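You operate a simulated robot arm through the tools that you are given. There is no shell and no other tool.

You run a simulated robot arm. Do the job below in one go: nothing can be reset, and whatever is moved stays where it is left.

## Task
Measure off 50 cm of green twine on the bar.
Fine: yellow stop at 50 cm, twine through the clamp, clamp lever shut on it, toggle standing in the stop.

The check looks at the end state, three seconds after you hand in, the way a careful person would. Anything else that was tipped, shoved, dropped, spilled or broken makes it a failure.

## Robot
A 7-joint arm with a two-finger gripper, fixed in place. Base frame: the origin is at the foot of the arm, x ahead of it, y to its left, z up. Readings come in cm, degrees, newtons and seconds.
With the tool pointing down near the work surface it reaches from about 10 to 58 cm from the base axis. Its first joint turns from -143.0 to 143.0 degrees. Payload 1.47 kg.
The tool frame sits at the grasp point between the pads (the TCP): z along the fingers, y along the line on which they close. The tips reach 1.6 cm beyond it. Largest opening 8.7 cm; the body of the gripper starts 5.5 cm behind the TCP.
Orientation is told as [roll, pitch, yaw] about the base's x, y, z axes, in that order, counted from this pose: with the fingers straight down and closing along the base's y, the tool's x points along the base's -x, its y along +y and its z along -z.

## Interface
- The arm moves only by the tool drive_tool. Its argument "targets" is a list of rows, each a list of 7 numbers: the shift along the tool's x, y, z in cm, then the turn, a rotation vector about the tool's x, y, z in degrees, then the finger opening in cm, from 0 to 8.7. In form: [[dx, dy, dz, ax, ay, az, hand], ...]. A call has 1 to 20 rows; each row is the pose to reach, as a shift and turn from the pose commanded when the call began, along the tool's axes at that moment. A row lasts 0.2 s, in which the tool goes at most 5 cm and 8.6 degrees; a call with a longer step from one row to the next is refused whole, and so is a gripper value outside its range. Where a pose cannot be reached the arm comes as near as it can. A force on the tool above 50 N (or 10 N above the force at the start of the call, whichever is more), or a blocked arm, ends the call early, and 0.2 s more pass. The fingers move at their own pace (about 4.5 cm/s each) and stop on an object; they squeeze with about 28 N. The grip force told is the motor's: it shows also when the fingers shut on nothing. Time passes only in rows, and 0.2 s behind the last, so rows that repeat a pose let the fingers close. It gives the time, the measured TCP pose, the force on the tool (base axes), the opening and the grip force at its end, in the units of the frame above (readings bear some noise), with the torque about the TCP (base axes, N m) and any sound that the robot's microphone picked up.
- Cameras (640 x 400 px; columns grow to the right, rows downward): "scene" is fixed at [5.09, 64.94, 159.72]; the picture's right is [-0.86, -0.51, 0.00], its down [-0.42, 0.70, -0.58] and it looks along [0.29, -0.50, -0.82] (base axes); focal length 337 px, centre (320, 200). "wrist" rides on the gripper at [7.3, 1.2, -9] in the tool frame; the picture's right is [-0.16, 0.99, 0.00], its down [-0.72, -0.12, -0.68] and it looks along [-0.67, -0.11, 0.73] (tool axes); focal length 247 px, centre (320, 200). There is no depth. A picture from a camera that has moved, and an enlarged one, comes with that camera's place and axes in the base frame and with its lens.
- snapshot(camera): a new picture of that camera. It takes no simulated time.
- lift_body(by): slides the trunk up (or, below 0, down) by that many cm; the arm rides with it, the base frame stays. It gives what a move gives, with no picture.
- close_up(camera, box): a new picture of the part [left, top, right, bottom] of that camera's present view, enlarged. It takes no simulated time.
- close_job(): hands the job in; it is judged then, once.

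Places have to be worked out from the pictures, the camera data and where the tool is seen. Open the gripper and draw the arm clear of the work before you hand the job in, unless the task says otherwise.

The tools are called after "Call:" as name(argument=value, ...) on one line, values as JSON. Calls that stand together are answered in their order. drive_tool: Moves the arm, as the interface text tells. Its arguments: {"type":"object","properties":{"targets":{"type":"array","items":{"type":"array","items":{"type":"number"}}}},"required":["targets"]} The other tools are called the same way: lift_body (by) slides the trunk up or down; snapshot (camera) takes a picture; close_up (camera, box) takes an enlarged picture of a part of a camera's view; close_job () hands the job in.

At the start:

```text
clock: 0.0
ee_pos: [18.37, 29.52, 113.47]
orientation: [-0.1, 0.0, 0.0]
ft_force: [-0.1, 0.0, 0.3]
wrist_torque: [-0.02, 0.04, 0.01]
grip_width: 8.71
grasp_force: 0.1
trunk travel left (down, up): [-86.1, 37.9]
```

scene: 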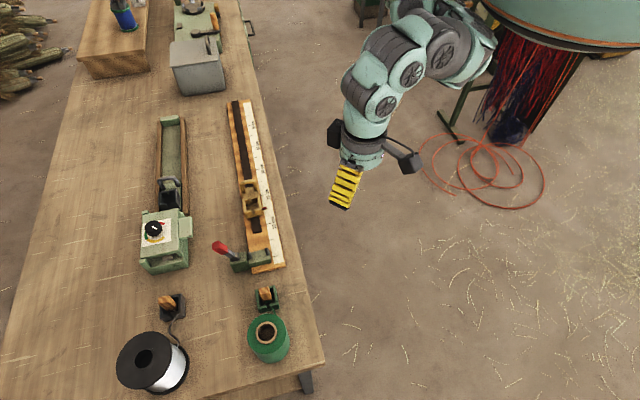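
wrist: 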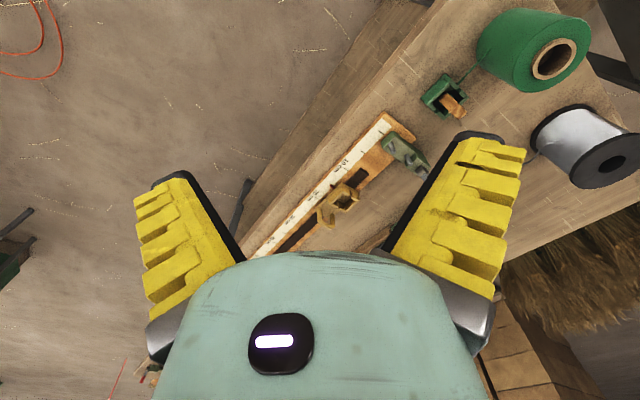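

I start by looking closely at the bar, the clamp and the spools before moving anything.

Call:
close_up(camera="scene", box=[200, 220, 320, 295])

Call:
close_up(camera="scene", box=[200, 160, 320, 235])

Call:
close_up(camera="scene", box=[200, 90, 320, 165])

Call:
close_up(camera="scene", box=[200, 270, 320, 345])

Call:
close_up(camera="wrist", box=[240, 80, 480, 230])

Call:
close_up(camera="scene", box=[100, 100, 220, 175])

Call:
close_up(camera="scene", box=[100, 200, 220, 275])

```text
5.33 times, centred on (260, 258) of scene
camera zoom: at [5.09, 64.94, 159.72], right [-0.86, -0.51, 0.0], down [-0.42, 0.7, -0.58], along [0.29, -0.5, -0.82], focal length 1796 px, centre (640, -107)
```

zoom: 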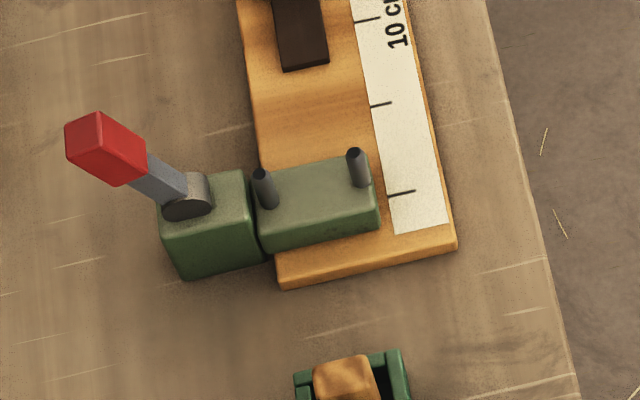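

```text
5.33 times, centred on (260, 198) of scene
camera zoom: at [5.09, 64.94, 159.72], right [-0.86, -0.51, 0.0], down [-0.42, 0.7, -0.58], along [0.29, -0.5, -0.82], focal length 1796 px, centre (640, 213)
```

zoom: 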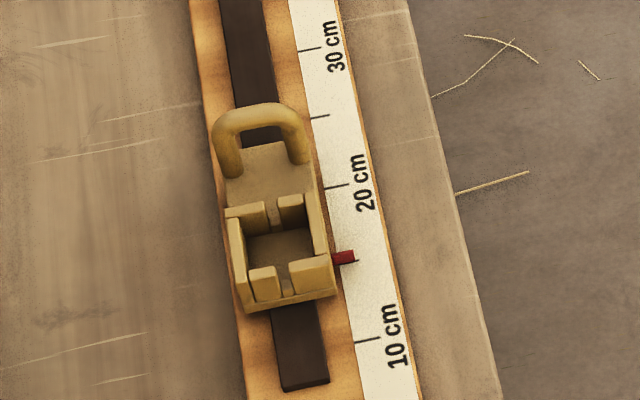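

```text
5.33 times, centred on (260, 128) of scene
camera zoom: at [5.09, 64.94, 159.72], right [-0.86, -0.51, 0.0], down [-0.42, 0.7, -0.58], along [0.29, -0.5, -0.82], focal length 1796 px, centre (640, 587)
```

zoom: 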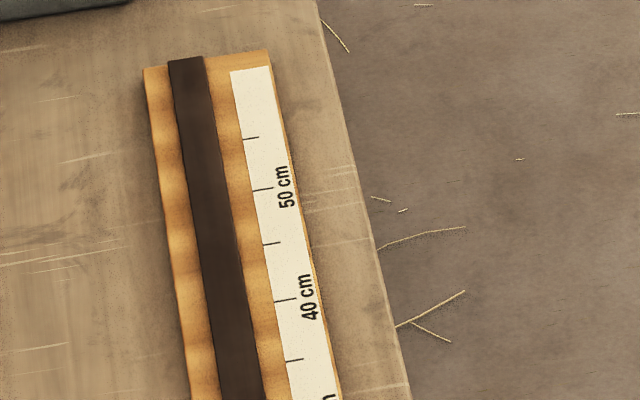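

```text
5.33 times, centred on (260, 308) of scene
camera zoom: at [5.09, 64.94, 159.72], right [-0.86, -0.51, 0.0], down [-0.42, 0.7, -0.58], along [0.29, -0.5, -0.82], focal length 1796 px, centre (640, -373)
```

zoom: 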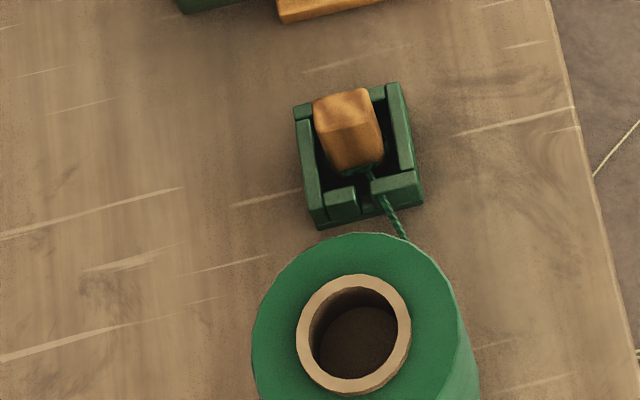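

```text
2.67 times, centred on (360, 155) of wrist
camera zoom: at [10.92, 30.71, 122.5], right [0.16, 0.99, 0.0], down [0.72, -0.12, 0.68], along [0.67, -0.11, -0.73], focal length 659 px, centre (213, 320)
```

zoom: 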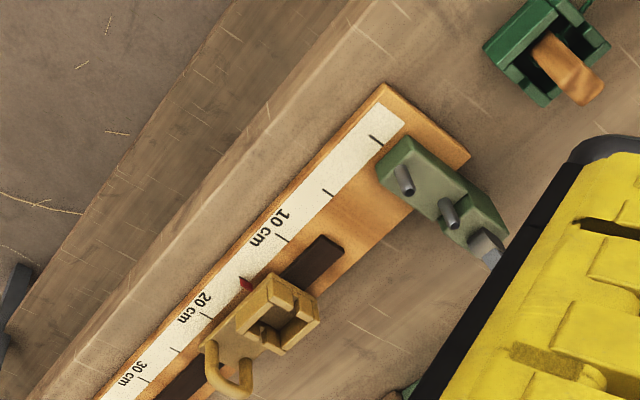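

```text
5.33 times, centred on (160, 138) of scene
camera zoom: at [5.09, 64.94, 159.72], right [-0.86, -0.51, 0.0], down [-0.42, 0.7, -0.58], along [0.29, -0.5, -0.82], focal length 1796 px, centre (1173, 533)
```

zoom: 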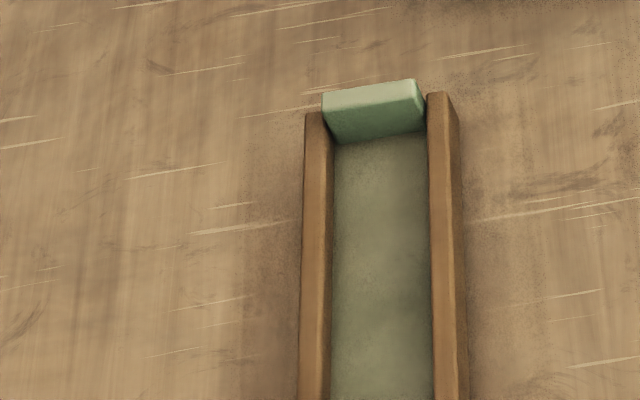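

```text
5.33 times, centred on (160, 238) of scene
camera zoom: at [5.09, 64.94, 159.72], right [-0.86, -0.51, 0.0], down [-0.42, 0.7, -0.58], along [0.29, -0.5, -0.82], focal length 1796 px, centre (1173, 0)
```

zoom: 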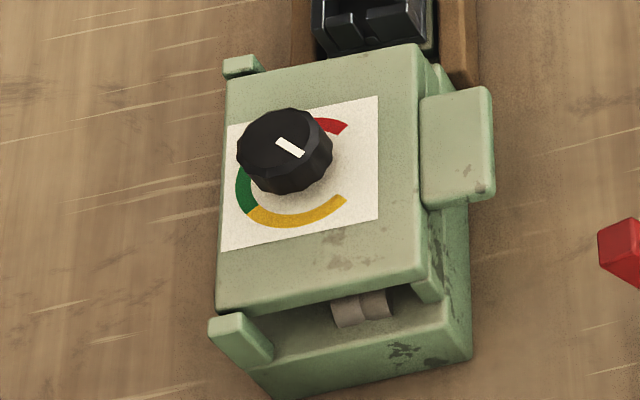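

The ruler ticks give a bar top near z≈81 with the 0 mark at about (34, 38) and 50 at about (69.5, 3), running at −45°. I bring the wrist camera nearer, still well above the table, to see the clamp's working.

Call:
drive_tool(targets=[[-2, 1.6, 3.2, 0, 0, 0, 8.7], [-4, 3.2, 6.4, 0, 0, 0, 8.7], [-6, 4.8, 9.6, 0, 0, 0, 8.7], [-8, 6.4, 12.8, 0, 0, 0, 8.7], [-9, 7.3, 15, 0, 0, 0, 8.7]])

Call:
snapshot(camera="wrist")

Call:
snapshot(camera="scene")

```text
clock: 1.2
ee_pos: [27.3, 36.8, 98.48]
orientation: [0.0, 0.2, -0.1]
ft_force: [-0.7, -0.2, 0.3]
wrist_torque: [-0.04, 0.0, 0.02]
grip_width: 8.68
grasp_force: 0.0
trunk travel left (down, up): [-86.1, 37.9]
```

```text
taken
camera wrist: at [19.87, 38.07, 107.39], right [0.16, 0.99, 0.0], down [0.72, -0.12, 0.68], along [0.67, -0.11, -0.73], focal length 247 px, centre (320, 200)
```

wrist: 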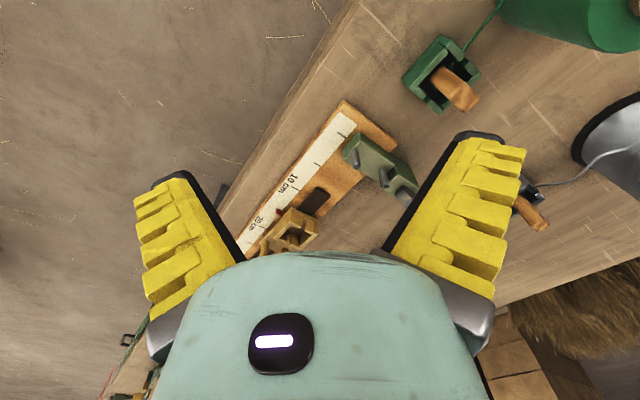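

```text
taken
```

scene: 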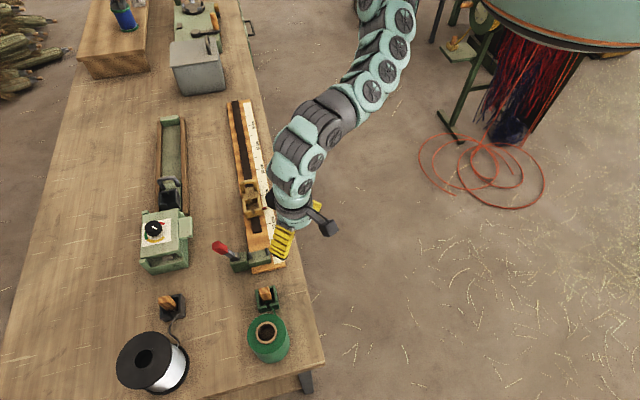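

The arm moved freely. I zoom into the clamp and stop from this nearer viewpoint.

Call:
close_up(camera="wrist", box=[300, 90, 460, 190])

Call:
close_up(camera="wrist", box=[230, 160, 390, 260])

Call:
close_up(camera="wrist", box=[390, 20, 550, 120])

```text
4.00 times, centred on (380, 140) of wrist
camera zoom: at [19.87, 38.07, 107.39], right [0.16, 0.99, 0.0], down [0.72, -0.12, 0.68], along [0.67, -0.11, -0.73], focal length 988 px, centre (80, 440)
```

zoom: 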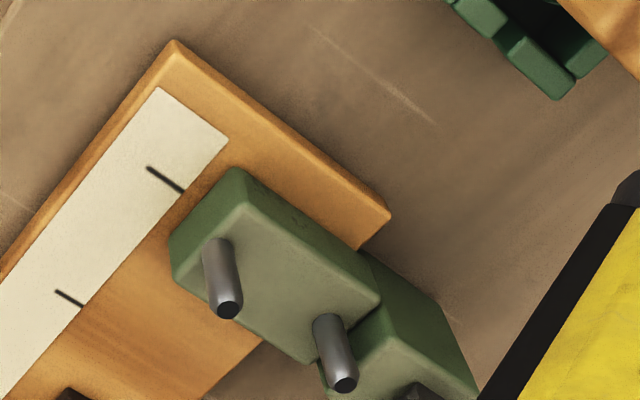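

```text
4.00 times, centred on (310, 210) of wrist
camera zoom: at [19.87, 38.07, 107.39], right [0.16, 0.99, 0.0], down [0.72, -0.12, 0.68], along [0.67, -0.11, -0.73], focal length 988 px, centre (360, 160)
```

zoom: 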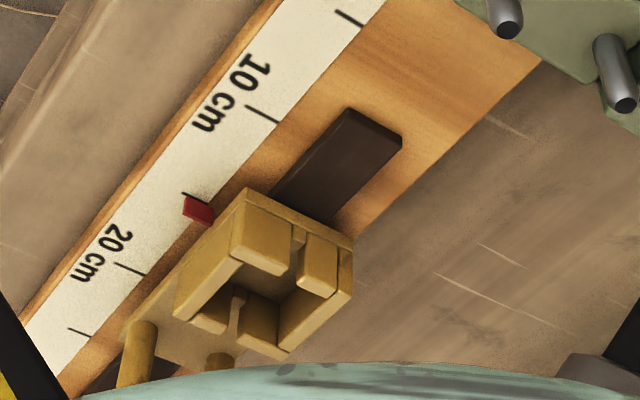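

```text
4.00 times, centred on (470, 70) of wrist
camera zoom: at [19.87, 38.07, 107.39], right [0.16, 0.99, 0.0], down [0.72, -0.12, 0.68], along [0.67, -0.11, -0.73], focal length 988 px, centre (-280, 720)
```

zoom: 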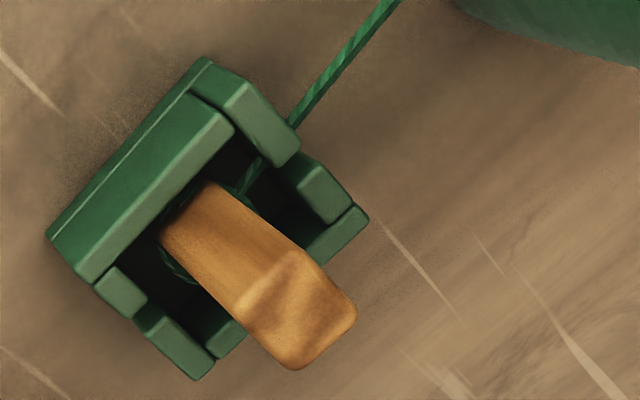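

The toggle stands in the green dock with its twine leaving toward the spool, and the stop has a matching slotted pocket with its pointer at about 15 cm. I turn the hand −45° to look along the bar from the spool side, staying at z≈98.

Call:
drive_tool(targets=[[-0.2, 1.5, 0, 0, 0, 7.5, 8.7], [-0.4, 3, 0, 0, 0, 15, 8.7], [-0.6, 4.5, 0, 0, 0, 22.5, 8.7], [-0.8, 6, 0, 0, 0, 30, 8.7], [-0.9, 7, 0, 0, 0, 37.5, 8.7], [-1, 8, 0, 0, 0, 45, 8.7]])

Call:
snapshot(camera="wrist")

Call:
close_up(camera="scene", box=[200, 200, 320, 275])

```text
clock: 2.6
ee_pos: [28.33, 43.95, 98.63]
orientation: [0.0, 0.1, -41.5]
ft_force: [0.0, 0.6, 0.4]
wrist_torque: [0.0, -0.04, 0.02]
grip_width: 8.69
grasp_force: 0.1
out of reach, approached as far as the arm can: row 6
trunk travel left (down, up): [-86.1, 37.9]
```

```text
taken
camera wrist: at [23.55, 49.56, 107.74], right [0.77, 0.63, 0.0], down [0.47, -0.57, 0.68], along [0.43, -0.53, -0.73], focal length 247 px, centre (320, 200)
```

wrist: 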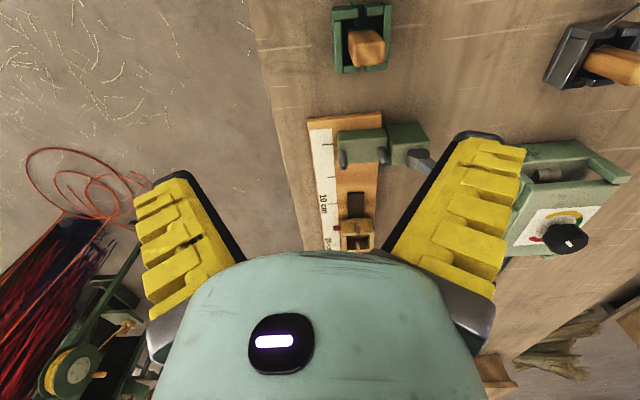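

```text
5.33 times, centred on (260, 238) of scene
camera zoom: at [5.09, 64.94, 159.72], right [-0.86, -0.51, 0.0], down [-0.42, 0.7, -0.58], along [0.29, -0.5, -0.82], focal length 1796 px, centre (640, 0)
```

zoom: 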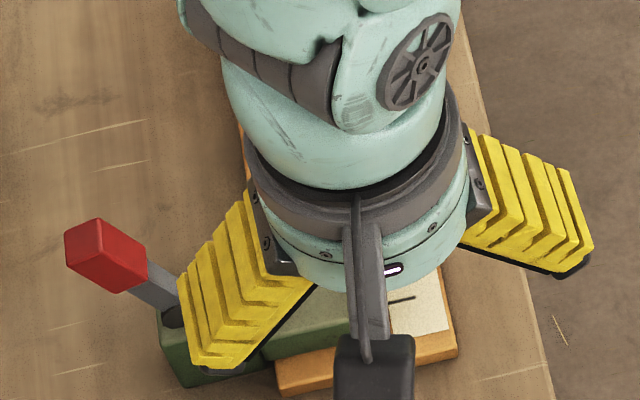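

That pose sits at the reach limit because the shoulder is high over the table. I draw back and up first, so that I can then lower the trunk for more reach.

Call:
drive_tool(targets=[[-0.3, -1.3, -4, 0, 0, 0, 8.7], [-0.7, -2.6, -8, 0, 0, 0, 8.7], [-1, -3.9, -12, 0, 0, 0, 8.7], [-1.4, -5.2, -16, 0, 0, 0, 8.7], [-1.7, -6.5, -20, 0, 0, 0, 8.7]])

```text
clock: 3.8
ee_pos: [25.57, 43.26, 117.19]
orientation: [-0.2, -0.2, -41.3]
ft_force: [0.5, 0.0, 0.9]
wrist_torque: [0.03, 0.0, 0.03]
grip_width: 8.72
grasp_force: 0.1
out of reach, approached as far as the arm can: row 3, 4, 5
trunk travel left (down, up): [-86.1, 37.9]
```

It stopped short of the retract point, perhaps against a joint limit, but it is high and clear now. I lower the trunk 15 cm and read the result.

Call:
lift_body(by=-15)

Call:
snapshot(camera="scene")

```text
clock: 5.5
ee_pos: [25.57, 43.31, 102.37]
orientation: [-0.1, 0.0, -41.3]
ft_force: [0.5, 0.8, 0.2]
wrist_torque: [0.02, 0.02, 0.03]
grip_width: 8.71
grasp_force: 0.1
trunk travel left (down, up): [-71.1, 52.9]
```

```text
taken
```

scene: 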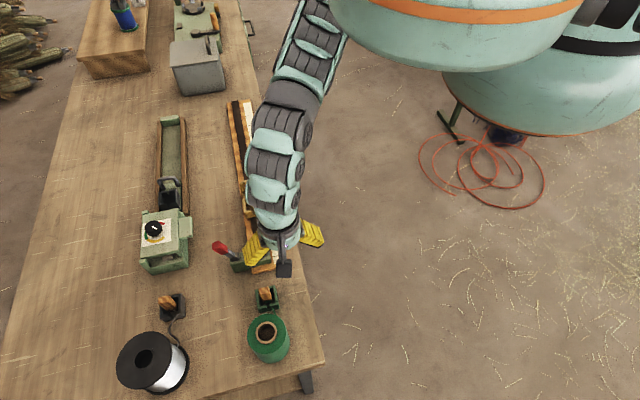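

The trunk now shows at the top of the picture and the arm hangs free above the clamp. I try raising the hand again to see how much room the arm has now.

Call:
drive_tool(targets=[[-1, -1.1, -2.5, 0, 0, 0, 8.7], [-2, -2.2, -5, 0, 0, 0, 8.7], [-3, -3.4, -7.5, 0, 0, 0, 8.7], [-4, -4.5, -10, 0, 0, 0, 8.7]])

```text
clock: 6.5
ee_pos: [25.69, 43.75, 111.47]
orientation: [-0.3, -0.3, -41.3]
ft_force: [-0.5, 0.5, 0.9]
wrist_torque: [0.01, -0.02, 0.0]
grip_width: 8.71
grasp_force: 0.1
out of reach, approached as far as the arm can: row 1, 2, 3, 4
trunk travel left (down, up): [-71.1, 52.9]
```

The hand-yaw relative to the arm bearing seems to be the limit. I turn the hand back toward yaw 0 while drawing it back.

Call:
drive_tool(targets=[[0, 0, 0, 0, 0, -8, 8.7], [0, 0, 0, 0, 0, -16, 8.7], [-1, -1.3, 0, 0, 0, -24, 8.7], [-2.5, -3, 0, 0, 0, -32, 8.7], [-4, -5, 0, 0, 0, -40, 8.7]])

```text
clock: 7.8
ee_pos: [25.73, 43.52, 112.08]
orientation: [-0.1, 0.0, -7.9]
ft_force: [-0.5, -0.6, -0.5]
wrist_torque: [0.01, 0.01, -0.02]
grip_width: 8.7
grasp_force: 0.0
out of reach, approached as far as the arm can: row 3, 4, 5
trunk travel left (down, up): [-71.1, 52.9]
```

Close to the shoulder the arm cannot fold further with the tool down, so I go outward instead: toward the middle of the bar at safe height, turning to yaw −45 on the way.

Call:
drive_tool(targets=[[-3.1, -1.7, 0.7, 0, 0, 5.3, 8.7], [-6.2, -3.4, 1.4, 0, 0, 10.6, 8.7], [-9.4, -5.2, 2.1, 0, 0, 16, 8.7], [-12.5, -6.9, 2.9, 0, 0, 21, 8.7], [-15.6, -8.6, 3.6, 0, 0, 26.5, 8.7], [-18.8, -10.4, 4.3, 0, 0, 32, 8.7], [-21.9, -12.1, 5, 0, 0, 37, 8.7]])

Call:
snapshot(camera="wrist")

Call:
snapshot(camera="scene")

```text
clock: 9.3
ee_pos: [45.07, 40.81, 111.18]
orientation: [8.5, 8.7, -18.4]
ft_force: [-0.3, 0.3, 0.6]
wrist_torque: [-0.06, -0.04, -0.01]
grip_width: 8.72
grasp_force: 0.0
out of reach, approached as far as the arm can: row 1, 2, 3, 4, 5, 6, 7
trunk travel left (down, up): [-71.1, 52.9]
```

```text
taken
camera wrist: at [39.36, 42.44, 121.15], right [0.48, 0.87, 0.12], down [0.7, -0.46, 0.54], along [0.53, -0.17, -0.83], focal length 247 px, centre (320, 200)
```

wrist: 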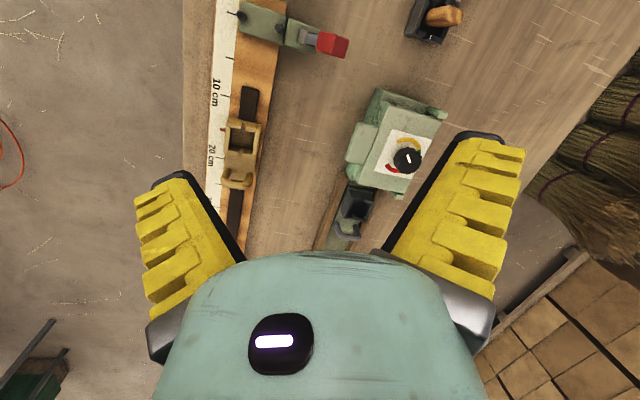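

```text
taken
```

scene: 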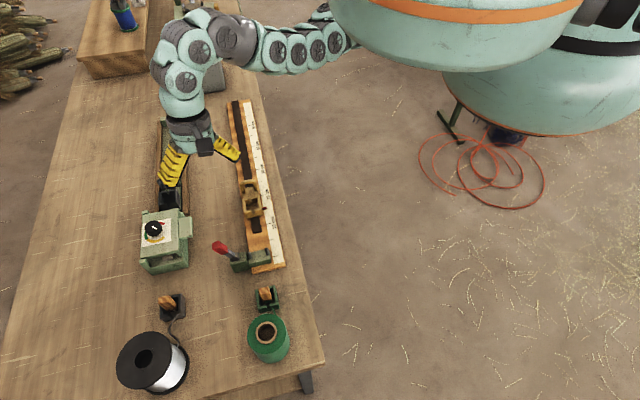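

The arm swung to another posture and lagged the command. I hold a moment to see where it settles.

Call:
drive_tool(targets=[[0, 0, 0, 0, 0, 0, 8.7], [0, 0, 0, 0, 0, 0, 8.7]])

```text
clock: 9.9
ee_pos: [44.86, 40.73, 111.0]
orientation: [8.6, 8.7, -18.4]
ft_force: [1.0, -0.2, 0.4]
wrist_torque: [-0.01, 0.02, -0.01]
grip_width: 8.71
grasp_force: 0.2
trunk travel left (down, up): [-71.1, 52.9]
```

It settled where it is with a small tilt, so the commanded pose equals the reached one. I straighten the tilt in place first.

Call:
drive_tool(targets=[[0, 0, 0, 4.3, -4.2, 0, 8.7], [0, 0, 0, 8.6, -8.4, 0, 8.7], [0, 0, 0, 8.6, -8.4, 0, 8.7]])

```text
clock: 10.8
ee_pos: [44.53, 40.71, 110.64]
orientation: [-0.2, 0.2, -18.7]
ft_force: [-0.3, 0.0, -0.3]
wrist_torque: [-0.06, 0.04, -0.02]
grip_width: 8.69
grasp_force: 0.0
trunk travel left (down, up): [-71.1, 52.9]
```

Straight now. I move in modest steps toward the middle of the bar at the same height.

Call:
drive_tool(targets=[[-1.7, -2, 0.4, 0, 0, 0, 8.7], [-3.4, -4, 0.8, 0, 0, 0, 8.7], [-5.1, -5.9, 1.2, 0, 0, 0, 8.7], [-6.9, -7.8, 1.6, 0, 0, 0, 8.7], [-8.6, -9.8, 2, 0, 0, 0, 8.7]])

```text
clock: 11.9
ee_pos: [45.54, 38.41, 110.02]
orientation: [-0.2, 0.3, -19.2]
ft_force: [0.2, -0.3, 0.7]
wrist_torque: [0.0, -0.02, -0.01]
grip_width: 8.71
grasp_force: 0.0
out of reach, approached as far as the arm can: row 2, 3, 4, 5
trunk travel left (down, up): [-71.1, 52.9]
```

It stalls again; I suspect that with the hand this high relative to the shoulder, the wrist cannot flex enough. I try coming down to z≈101 while moving in −y, still clear of everything below.

Call:
drive_tool(targets=[[0, 0, 2.5, 0, 0, 0, 8.7], [0, 0, 5, 0, 0, 0, 8.7], [-1.3, -1.7, 7, 0, 0, 0, 8.7], [-2.6, -3.4, 9, 0, 0, 0, 8.7], [-3.9, -5, 9, 0, 0, 0, 8.7]])

Call:
snapshot(camera="scene")

```text
clock: 13.2
ee_pos: [47.58, 32.74, 100.12]
orientation: [-0.2, 0.2, -19.0]
ft_force: [-0.2, 0.3, -0.5]
wrist_torque: [0.03, 0.02, 0.01]
grip_width: 8.71
grasp_force: 0.1
out of reach, approached as far as the arm can: row 1, 3, 5
trunk travel left (down, up): [-71.1, 52.9]
```

```text
taken
```

scene: 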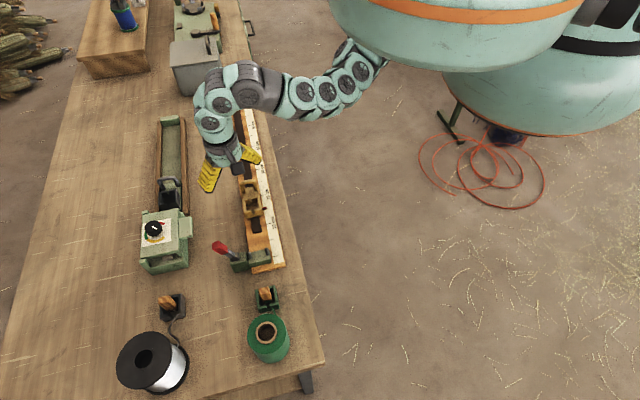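

Lower works better. I continue outward along the bar at z≈98 to probe the far reach.

Call:
drive_tool(targets=[[-2.5, -2.1, 0.5, 0, 0, 0, 8.7], [-5, -4.2, 1, 0, 0, 0, 8.7], [-7.5, -6.4, 1.5, 0, 0, 0, 8.7], [-10, -8.5, 2, 0, 0, 0, 8.7], [-12.5, -10.7, 2.5, 0, 0, 0, 8.7], [-15, -12.8, 3, 0, 0, 0, 8.7]])

Call:
snapshot(camera="scene")

Call:
snapshot(camera="wrist")

```text
clock: 14.6
ee_pos: [57.68, 15.47, 97.08]
orientation: [-0.2, 0.3, -19.0]
ft_force: [-0.3, 0.6, 0.3]
wrist_torque: [-0.03, -0.03, -0.03]
grip_width: 8.7
grasp_force: 0.0
trunk travel left (down, up): [-71.1, 52.9]
```

```text
taken
```

scene: 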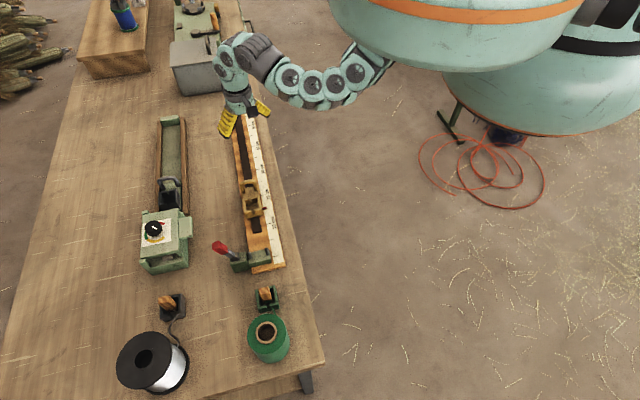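

```text
taken
camera wrist: at [51.19, 18.9, 106.08], right [0.47, 0.88, 0.0], down [0.65, -0.34, 0.68], along [0.6, -0.32, -0.74], focal length 247 px, centre (320, 200)
```

wrist: 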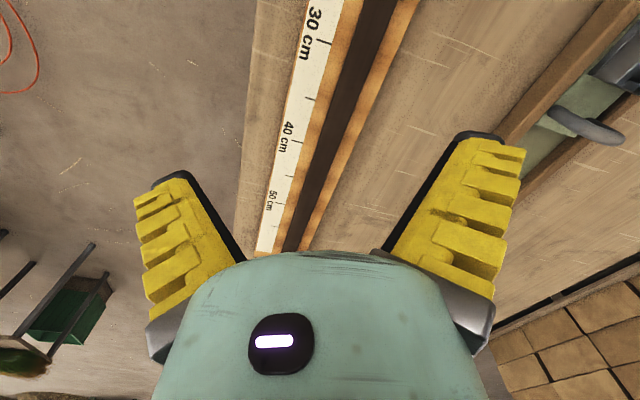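

All reached without complaint, so with the trunk 15 cm lower there is more reach. I probe on toward the 50 cm area at z≈92.

Call:
drive_tool(targets=[[-3.2, -1, 1.2, 0, 0, 0, 8.7], [-6.5, -2, 2.5, 0, 0, 0, 8.7], [-9.7, -3, 3.7, 0, 0, 0, 8.7], [-13, -4, 5, 0, 0, 0, 8.7], [-13, -4, 5, 0, 0, 0, 8.7]])

Call:
snapshot(camera="scene")

```text
clock: 15.8
ee_pos: [68.57, 7.39, 92.1]
orientation: [-0.2, 0.4, -19.1]
ft_force: [0.2, 0.9, -0.1]
wrist_torque: [-0.01, 0.0, 0.01]
grip_width: 8.71
grasp_force: 0.1
trunk travel left (down, up): [-71.1, 52.9]
```

```text
taken
```

scene: 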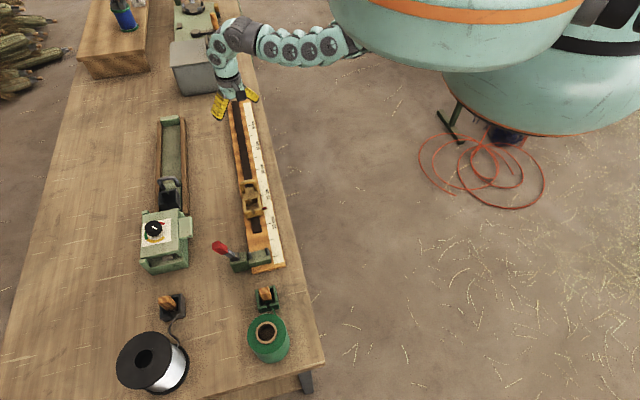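

The arm reaches (68.6, 7.4, 92) with the tool down, so the 50 cm spot is workable. I go back over the stop for a close look, turning the hand to yaw −45.

Call:
drive_tool(targets=[[3, 1.8, -2, 0, 0, 3, 8.7], [6.5, 3.8, -4, 0, 0, 6, 8.7], [10.5, 6.2, -5, 0, 0, 9, 8.7], [14.5, 8.5, -6, 0, 0, 12, 8.7], [18.5, 10.9, -7, 0, 0, 15, 8.7], [22.5, 13.3, -8, 0, 0, 18, 8.7], [26.5, 15.6, -8, 0, 0, 22, 8.7], [30, 17.7, -8, 0, 0, 26, 8.7]])

Call:
snapshot(camera="wrist")

```text
clock: 17.6
ee_pos: [46.08, 34.22, 99.92]
orientation: [-0.2, 0.1, -45.0]
ft_force: [1.0, -0.2, -1.0]
wrist_torque: [0.0, -0.02, 0.02]
grip_width: 8.68
grasp_force: 0.0
out of reach, approached as far as the arm can: row 6
trunk travel left (down, up): [-71.1, 52.9]
```

```text
taken
camera wrist: at [41.78, 40.25, 108.83], right [0.81, 0.58, -0.01], down [0.43, -0.59, 0.68], along [0.39, -0.55, -0.73], focal length 247 px, centre (320, 200)
```

wrist: 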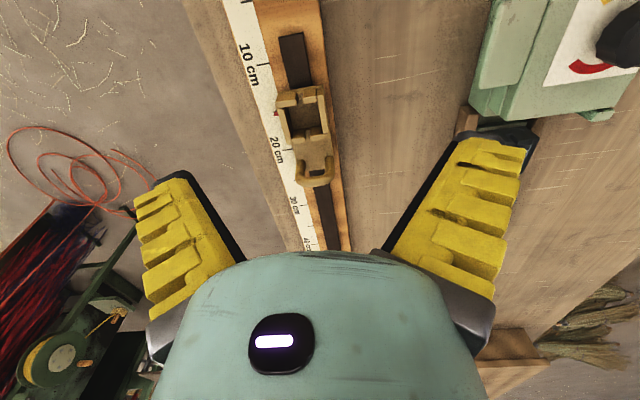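

Good, the pose was reached. I zoom on the stop and the bar ahead.

Call:
close_up(camera="wrist", box=[220, 60, 400, 210])

Call:
close_up(camera="wrist", box=[220, 160, 380, 260])

```text
2.67 times, centred on (310, 135) of wrist
camera zoom: at [41.78, 40.25, 108.83], right [0.81, 0.58, -0.01], down [0.43, -0.59, 0.68], along [0.39, -0.55, -0.73], focal length 659 px, centre (347, 373)
```

zoom: 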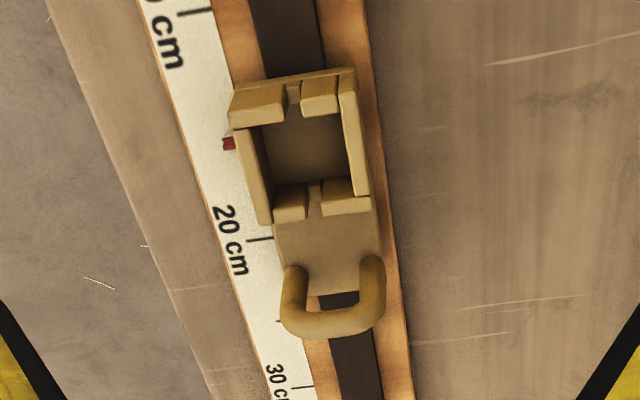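

```text
4.00 times, centred on (300, 210) of wrist
camera zoom: at [41.78, 40.25, 108.83], right [0.81, 0.58, -0.01], down [0.43, -0.59, 0.68], along [0.39, -0.55, -0.73], focal length 988 px, centre (400, 160)
```

zoom: 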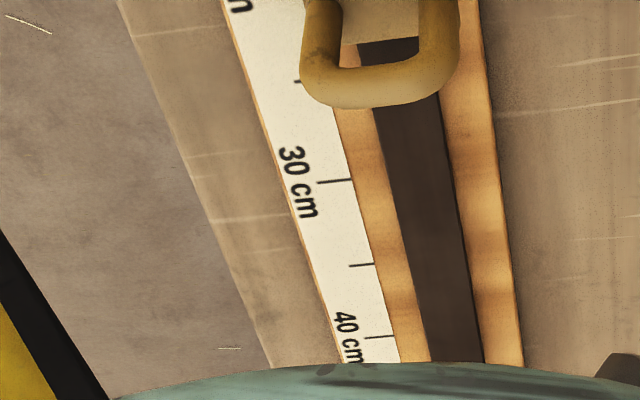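

The 20 cm tick from this view lands at (48.0, 24.1), agreeing with the scene calibration; the handle top is near (51.5, 25.6, 86). Next I look at the clamp lever more closely by turning the hand to yaw +30 over the clamp at z≈98.

Call:
drive_tool(targets=[[1, -0.3, 0.2, 0, 0, -7.5, 8.7], [2.1, -0.7, 0.4, 0, 0, -15, 8.7], [3.2, -1, 0.6, 0, 0, -22.5, 8.7], [4.2, -1.4, 0.8, 0, 0, -30, 8.7], [5.3, -1.8, 1, 0, 0, -37.5, 8.7], [6.4, -2.1, 1.2, 0, 0, -45, 8.7], [7.4, -2.4, 1.4, 0, 0, -52.5, 8.7], [8.5, -2.8, 1.6, 0, 0, -60, 8.7], [9.5, -3.2, 1.8, 0, 0, -67.5, 8.7], [10.6, -3.5, 2, 0, 0, -75, 8.7]])

Call:
snapshot(camera="wrist")

```text
clock: 19.8
ee_pos: [36.0, 39.14, 98.25]
orientation: [0.1, 0.2, 30.2]
ft_force: [0.1, 0.7, 0.6]
wrist_torque: [0.01, 0.01, 0.02]
grip_width: 8.7
grasp_force: 0.0
trunk travel left (down, up): [-71.1, 52.9]
```

```text
taken
camera wrist: at [29.09, 36.53, 107.21], right [-0.36, 0.93, 0.0], down [0.69, 0.26, 0.68], along [0.63, 0.24, -0.74], focal length 247 px, centre (320, 200)
```

wrist: 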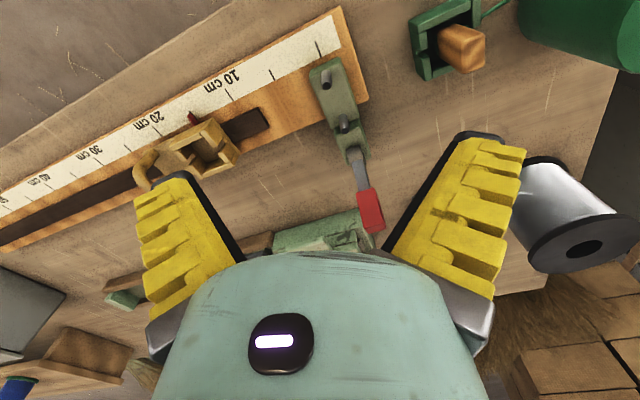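

That worked cleanly. I zoom on the clamp and lever, and on the dock with the toggle.

Call:
close_up(camera="wrist", box=[270, 40, 430, 140])

Call:
close_up(camera="wrist", box=[280, 120, 440, 240])

Call:
close_up(camera="wrist", box=[380, 0, 540, 100])

Call:
close_up(camera="wrist", box=[120, 90, 280, 190])

```text
4.00 times, centred on (350, 90) of wrist
camera zoom: at [29.09, 36.53, 107.21], right [-0.36, 0.93, 0.0], down [0.69, 0.26, 0.68], along [0.63, 0.24, -0.74], focal length 988 px, centre (200, 640)
```

zoom: 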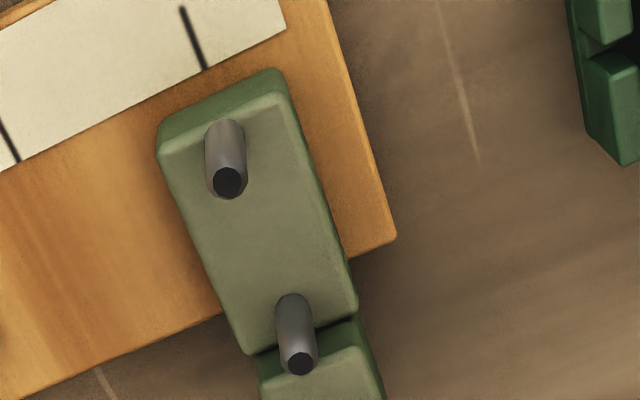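

```text
3.33 times, centred on (360, 180) of wrist
camera zoom: at [29.09, 36.53, 107.21], right [-0.36, 0.93, 0.0], down [0.69, 0.26, 0.68], along [0.63, 0.24, -0.74], focal length 823 px, centre (187, 267)
```

zoom: 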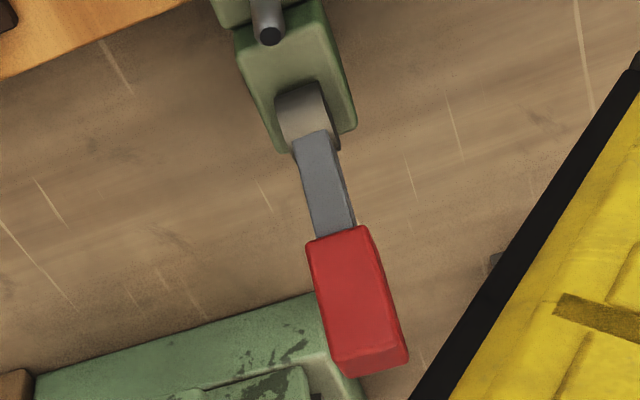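

```text
4.00 times, centred on (460, 50) of wrist
camera zoom: at [29.09, 36.53, 107.21], right [-0.36, 0.93, 0.0], down [0.69, 0.26, 0.68], along [0.63, 0.24, -0.74], focal length 988 px, centre (-240, 800)
```

zoom: 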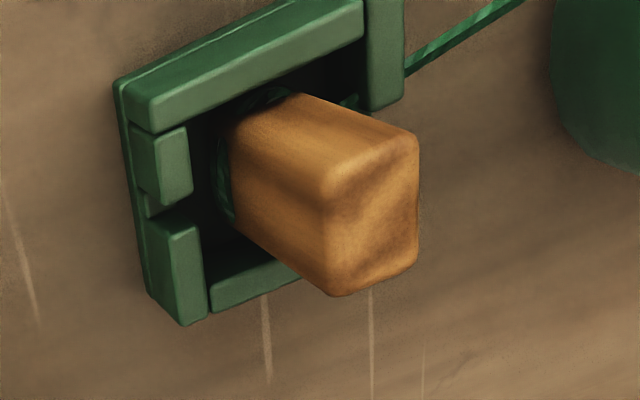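

```text
4.00 times, centred on (200, 140) of wrist
camera zoom: at [29.09, 36.53, 107.21], right [-0.36, 0.93, 0.0], down [0.69, 0.26, 0.68], along [0.63, 0.24, -0.74], focal length 988 px, centre (800, 440)
```

zoom: 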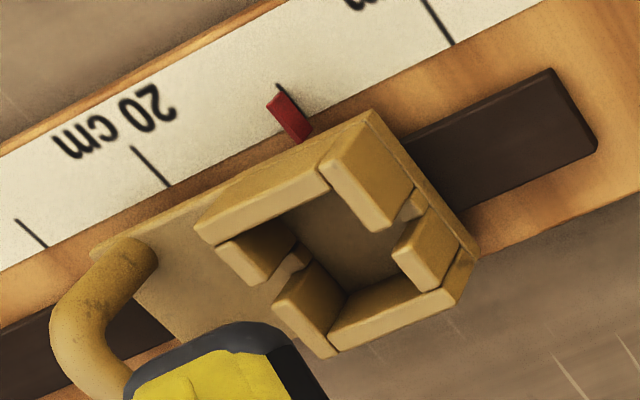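

I judge: lever pivot near (40.3, 44.7, 85), leaning about 20° outward, pins tops z≈86.7 either side of the bar's centre line; the stop's near wall is at about 12.3 cm with the pointer at ~15.2. I'll push the stop with shut fingers on that wall, so I go to a spot above the bar just short of it, turned to yaw −45.

Call:
drive_tool(targets=[[-0.3, -0.6, 0.1, 0, 0, 7.5, 8], [-0.6, -1.2, 0.2, 0, 0, 15, 6], [-0.9, -1.9, 0.3, 0, 0, 22.5, 4], [-1.2, -2.5, 0.5, 0, 0, 30, 2], [-1.5, -3.1, 0.6, 0, 0, 37.5, 0], [-1.8, -3.7, 0.7, 0, 0, 45, 0], [-2.1, -4.3, 0.8, 0, 0, 52.5, 0], [-2.4, -5, 1, 0, 0, 60, 0], [-2.7, -5.6, 1.1, 0, 0, 67.5, 0], [-3, -6.2, 1.2, 0, 0, 75, 0], [-3, -6.2, 1.2, 0, 0, 75, 0]])

Call:
snapshot(camera="wrist")

```text
clock: 22.1
ee_pos: [41.76, 35.38, 97.01]
orientation: [-0.3, 0.1, -45.1]
ft_force: [-0.1, -0.5, -0.3]
wrist_torque: [-0.01, 0.03, 0.0]
grip_width: 0.0
grasp_force: 28.3
trunk travel left (down, up): [-71.1, 52.9]
```

```text
taken
camera wrist: at [37.43, 41.37, 106.01], right [0.81, 0.58, -0.01], down [0.43, -0.59, 0.68], along [0.39, -0.55, -0.73], focal length 247 px, centre (320, 200)
```

wrist: 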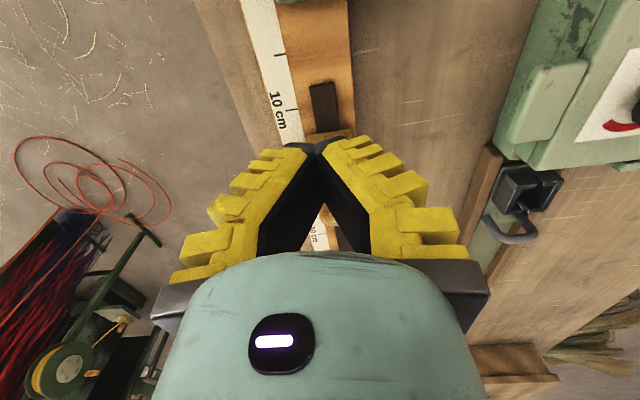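

Fingers are shut and lined up at about 7.4 cm on the bar's centre line. I descend to z≈88 and check.

Call:
drive_tool(targets=[[0, 0, 3, 0, 0, 0, 0], [0, 0, 6, 0, 0, 0, 0], [0, 0, 9, 0, 0, 0, 0]])

Call:
close_up(camera="wrist", box=[200, 0, 440, 200])

Call:
close_up(camera="scene", box=[200, 180, 320, 255])

```text
clock: 22.9
ee_pos: [41.65, 35.24, 87.94]
orientation: [-0.4, 0.0, -45.1]
ft_force: [0.8, 0.3, -0.8]
wrist_torque: [-0.04, 0.0, -0.01]
grip_width: 0.0
grasp_force: 27.9
trunk travel left (down, up): [-71.1, 52.9]
```

```text
2.00 times, centred on (320, 100) of wrist
camera zoom: at [37.26, 41.37, 96.84], right [0.81, 0.59, -0.01], down [0.43, -0.59, 0.68], along [0.39, -0.55, -0.73], focal length 494 px, centre (320, 400)
```

zoom: 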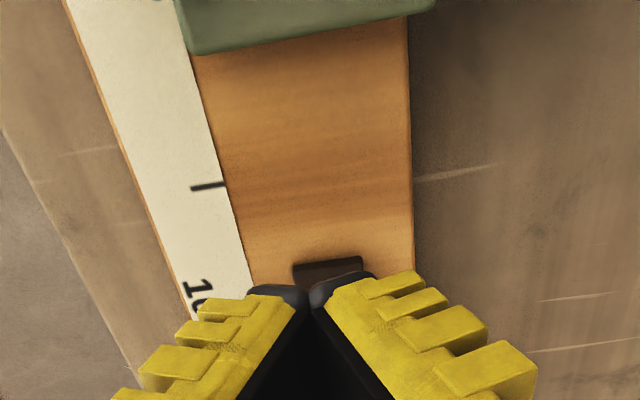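

```text
5.33 times, centred on (260, 218) of scene
camera zoom: at [5.09, 64.94, 159.72], right [-0.86, -0.51, 0.0], down [-0.42, 0.7, -0.58], along [0.29, -0.5, -0.82], focal length 1796 px, centre (640, 107)
```

zoom: 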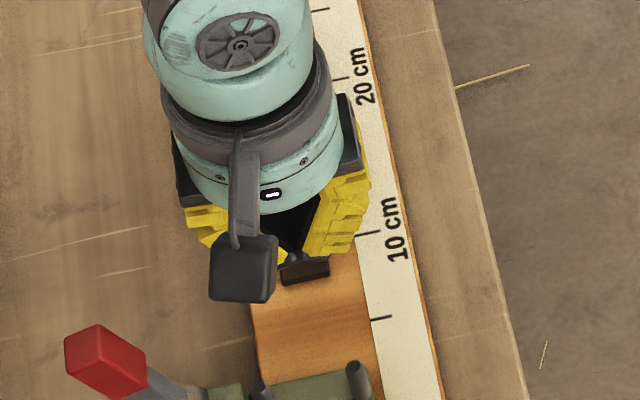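

All clear. I lower to z≈85 (tips about 83.4, above the rail) and watch the force.

Call:
drive_tool(targets=[[0, 0, 1, 0, 0, 0, 0], [0, 0, 2, 0, 0, 0, 0], [0, 0, 2.9, 0, 0, 0, 0], [0, 0, 2.9, 0, 0, 0, 0]])

Call:
close_up(camera="wrist", box=[240, 60, 400, 180])

```text
clock: 23.9
ee_pos: [41.64, 35.13, 85.0]
orientation: [-0.1, 0.2, -45.1]
ft_force: [0.6, -0.2, 0.5]
wrist_torque: [0.01, -0.01, 0.02]
grip_width: 0.0
grasp_force: 28.1
trunk travel left (down, up): [-71.1, 52.9]
```

```text
3.33 times, centred on (320, 120) of wrist
camera zoom: at [37.29, 41.16, 94.1], right [0.81, 0.59, -0.01], down [0.43, -0.59, 0.68], along [0.39, -0.55, -0.73], focal length 823 px, centre (320, 467)
```

zoom: 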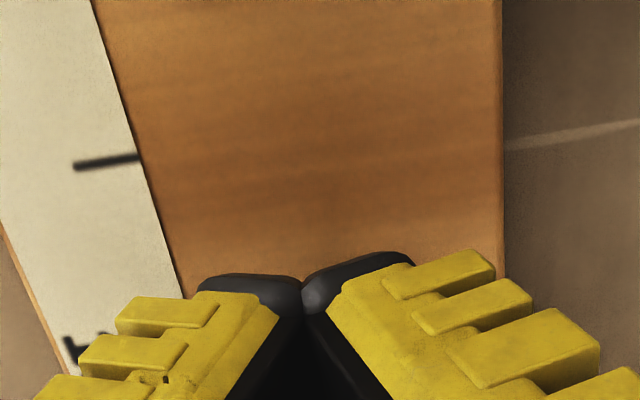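

No contact yet. I push slowly along the bar (−tool x) by 6 cm and read the force.

Call:
drive_tool(targets=[[-0.6, 0, 0, 0, 0, 0, 0], [-1.2, 0, 0, 0, 0, 0, 0], [-1.8, 0, 0, 0, 0, 0, 0], [-2.4, 0, 0, 0, 0, 0, 0], [-3, 0, 0, 0, 0, 0, 0], [-3.6, 0, 0, 0, 0, 0, 0], [-4.2, 0, 0, 0, 0, 0, 0], [-4.8, 0, 0, 0, 0, 0, 0], [-5.4, 0, 0, 0, 0, 0, 0], [-6, 0, 0, 0, 0, 0, 0]])

Call:
close_up(camera="scene", box=[200, 160, 320, 235])

```text
clock: 26.1
ee_pos: [45.77, 31.08, 84.99]
orientation: [-0.4, 0.1, -45.1]
ft_force: [-0.4, 0.5, 0.5]
wrist_torque: [0.01, -0.01, -0.01]
grip_width: 0.0
grasp_force: 28.3
trunk travel left (down, up): [-71.1, 52.9]
```

```text
5.33 times, centred on (260, 198) of scene
camera zoom: at [5.09, 64.94, 159.72], right [-0.86, -0.51, 0.0], down [-0.42, 0.7, -0.58], along [0.29, -0.5, -0.82], focal length 1796 px, centre (640, 213)
```

zoom: 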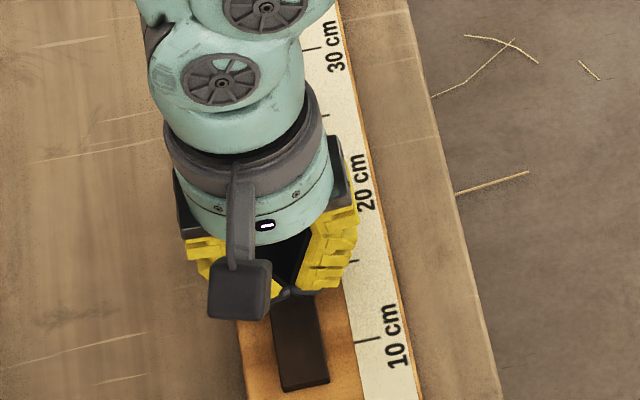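

The 15 cm tick is free now, so the stop is moving with almost no resistance. I keep pushing another 16 cm.

Call:
drive_tool(targets=[[-0.8, 0, 0, 0, 0, 0, 0], [-1.6, 0, 0, 0, 0, 0, 0], [-2.4, 0, 0, 0, 0, 0, 0], [-3.2, 0, 0, 0, 0, 0, 0], [-4, 0, 0, 0, 0, 0, 0], [-4.8, 0, 0, 0, 0, 0, 0], [-5.6, 0, 0, 0, 0, 0, 0], [-6.4, 0, 0, 0, 0, 0, 0], [-7.2, 0, 0, 0, 0, 0, 0], [-8, 0, 0, 0, 0, 0, 0], [-8.8, 0, 0, 0, 0, 0, 0], [-9.6, 0, 0, 0, 0, 0, 0], [-10.4, 0, 0, 0, 0, 0, 0], [-11.2, 0, 0, 0, 0, 0, 0], [-12, 0, 0, 0, 0, 0, 0], [-12.8, 0, 0, 0, 0, 0, 0], [-13.6, 0, 0, 0, 0, 0, 0], [-14.4, 0, 0, 0, 0, 0, 0], [-15.2, 0, 0, 0, 0, 0, 0], [-16, 0, 0, 0, 0, 0, 0]])

Call:
close_up(camera="scene", box=[190, 90, 330, 190])

Call:
snapshot(camera="wrist")

```text
clock: 30.4
ee_pos: [57.29, 19.65, 84.86]
orientation: [-0.3, 0.2, -45.0]
ft_force: [0.0, 1.2, -0.5]
wrist_torque: [-0.03, 0.04, -0.02]
grip_width: 0.0
grasp_force: 28.7
trunk travel left (down, up): [-71.1, 52.9]
```

```text
4.00 times, centred on (260, 140) of scene
camera zoom: at [5.09, 64.94, 159.72], right [-0.86, -0.51, 0.0], down [-0.42, 0.7, -0.58], along [0.29, -0.5, -0.82], focal length 1347 px, centre (560, 440)
```

zoom: 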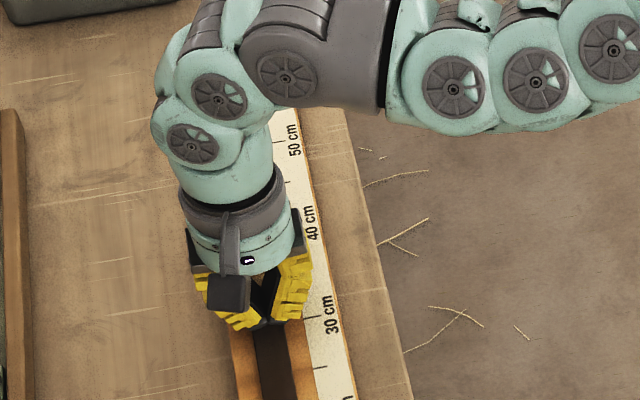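

```text
taken
camera wrist: at [52.78, 25.72, 93.95], right [0.81, 0.59, -0.01], down [0.43, -0.59, 0.68], along [0.39, -0.55, -0.73], focal length 247 px, centre (320, 200)
```

wrist: 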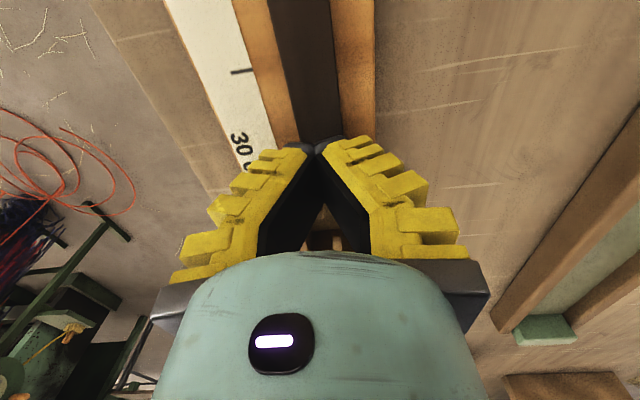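

TCP is at about 29.5 cm on the bar, so the pointer should be near 34. I push 14.5 cm more, short of the target, then measure.

Call:
drive_tool(targets=[[-0.8, 0, 0, 0, 0, 0, 0], [-1.6, 0, 0, 0, 0, 0, 0], [-2.4, 0, 0, 0, 0, 0, 0], [-3.2, 0, 0, 0, 0, 0, 0], [-4, 0, 0, 0, 0, 0, 0], [-4.8, 0, 0, 0, 0, 0, 0], [-5.6, 0, 0, 0, 0, 0, 0], [-6.4, 0, 0, 0, 0, 0, 0], [-7.2, 0, 0, 0, 0, 0, 0], [-8, 0, 0, 0, 0, 0, 0], [-8.8, 0, 0, 0, 0, 0, 0], [-9.6, 0, 0, 0, 0, 0, 0], [-10.4, 0, 0, 0, 0, 0, 0], [-11.2, 0, 0, 0, 0, 0, 0], [-12, 0, 0, 0, 0, 0, 0], [-12.7, 0, 0, 0, 0, 0, 0], [-13.3, 0, 0, 0, 0, 0, 0], [-13.8, 0, 0, 0, 0, 0, 0], [-14.2, 0, 0, 0, 0, 0, 0], [-14.5, 0, 0, 0, 0, 0, 0]])

Call:
close_up(camera="scene", box=[190, 70, 330, 170])

Call:
snapshot(camera="wrist")

```text
clock: 34.5
ee_pos: [67.37, 9.34, 84.93]
orientation: [-0.2, 0.2, -45.1]
ft_force: [-1.1, 0.1, 0.3]
wrist_torque: [-0.02, 0.01, -0.02]
grip_width: 0.0
grasp_force: 28.2
trunk travel left (down, up): [-71.1, 52.9]
```

```text
4.00 times, centred on (260, 120) of scene
camera zoom: at [5.09, 64.94, 159.72], right [-0.86, -0.51, 0.0], down [-0.42, 0.7, -0.58], along [0.29, -0.5, -0.82], focal length 1347 px, centre (560, 520)
```

zoom: 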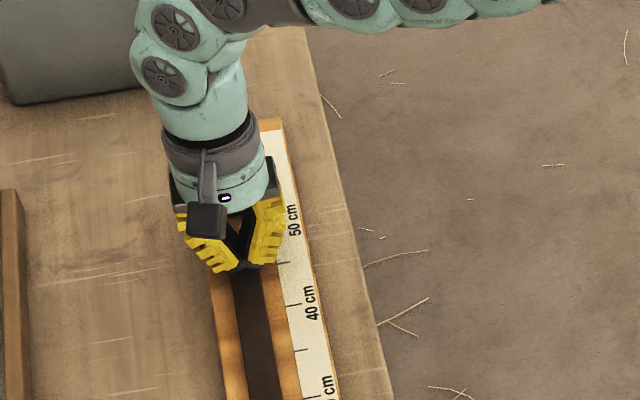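

```text
taken
camera wrist: at [63.06, 15.34, 93.9], right [0.81, 0.59, -0.01], down [0.43, -0.59, 0.68], along [0.39, -0.55, -0.73], focal length 247 px, centre (320, 200)
```

wrist: 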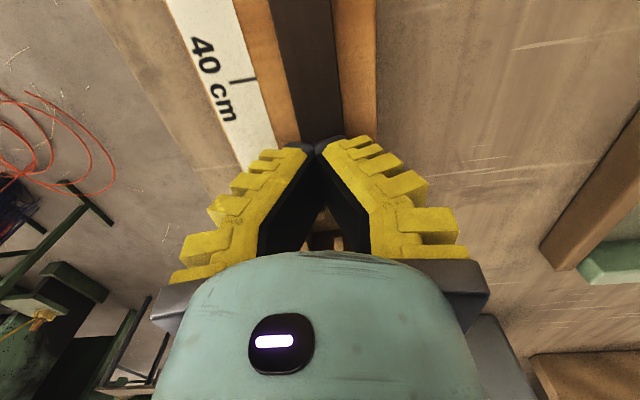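

Pointer should be near 48.5 now. I back off slightly, rise and open the fingers to see the pointer against the ticks.

Call:
drive_tool(targets=[[0.8, 0, 0, 0, 0, 0, 0], [1, 0, -3, 0, 0, 0, 0], [1.5, 0, -6, 0, 0, 0, 2], [2, 0, -9, 0, 0, 0, 4], [2, 0, -12, 0, 0, 0, 6], [2, 0, -12, 0, 0, 0, 8.7], [2, 0, -12, 0, 0, 0, 8.7]])

Call:
close_up(camera="wrist", box=[220, 100, 400, 260])

Call:
close_up(camera="scene", box=[220, 90, 300, 150])

```text
clock: 36.1
ee_pos: [65.89, 10.66, 96.82]
orientation: [-0.2, 0.0, -44.9]
ft_force: [-0.6, 0.2, 0.0]
wrist_torque: [0.0, -0.02, 0.01]
grip_width: 8.7
grasp_force: 0.0
trunk travel left (down, up): [-71.1, 52.9]
```

```text
2.50 times, centred on (310, 180) of wrist
camera zoom: at [61.58, 16.7, 105.87], right [0.81, 0.59, -0.01], down [0.43, -0.59, 0.68], along [0.39, -0.55, -0.73], focal length 617 px, centre (345, 250)
```

zoom: 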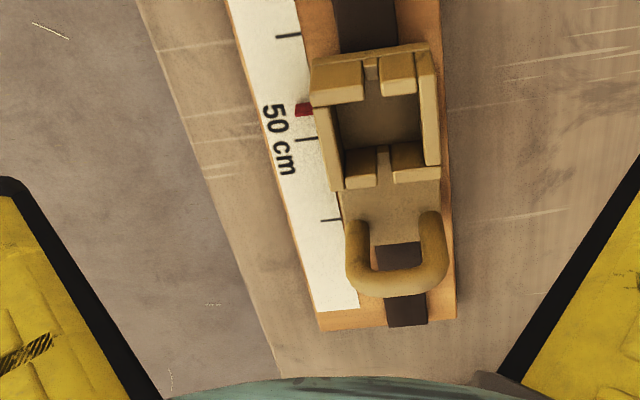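

```text
6.67 times, centred on (260, 120) of scene
camera zoom: at [5.09, 64.94, 159.72], right [-0.86, -0.51, 0.0], down [-0.42, 0.7, -0.58], along [0.29, -0.5, -0.82], focal length 2245 px, centre (720, 733)
```

zoom: 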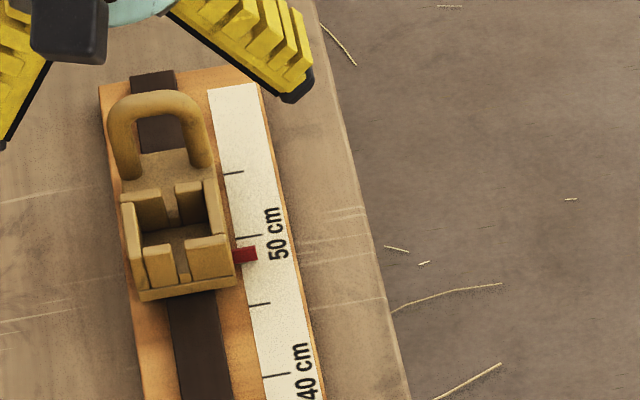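

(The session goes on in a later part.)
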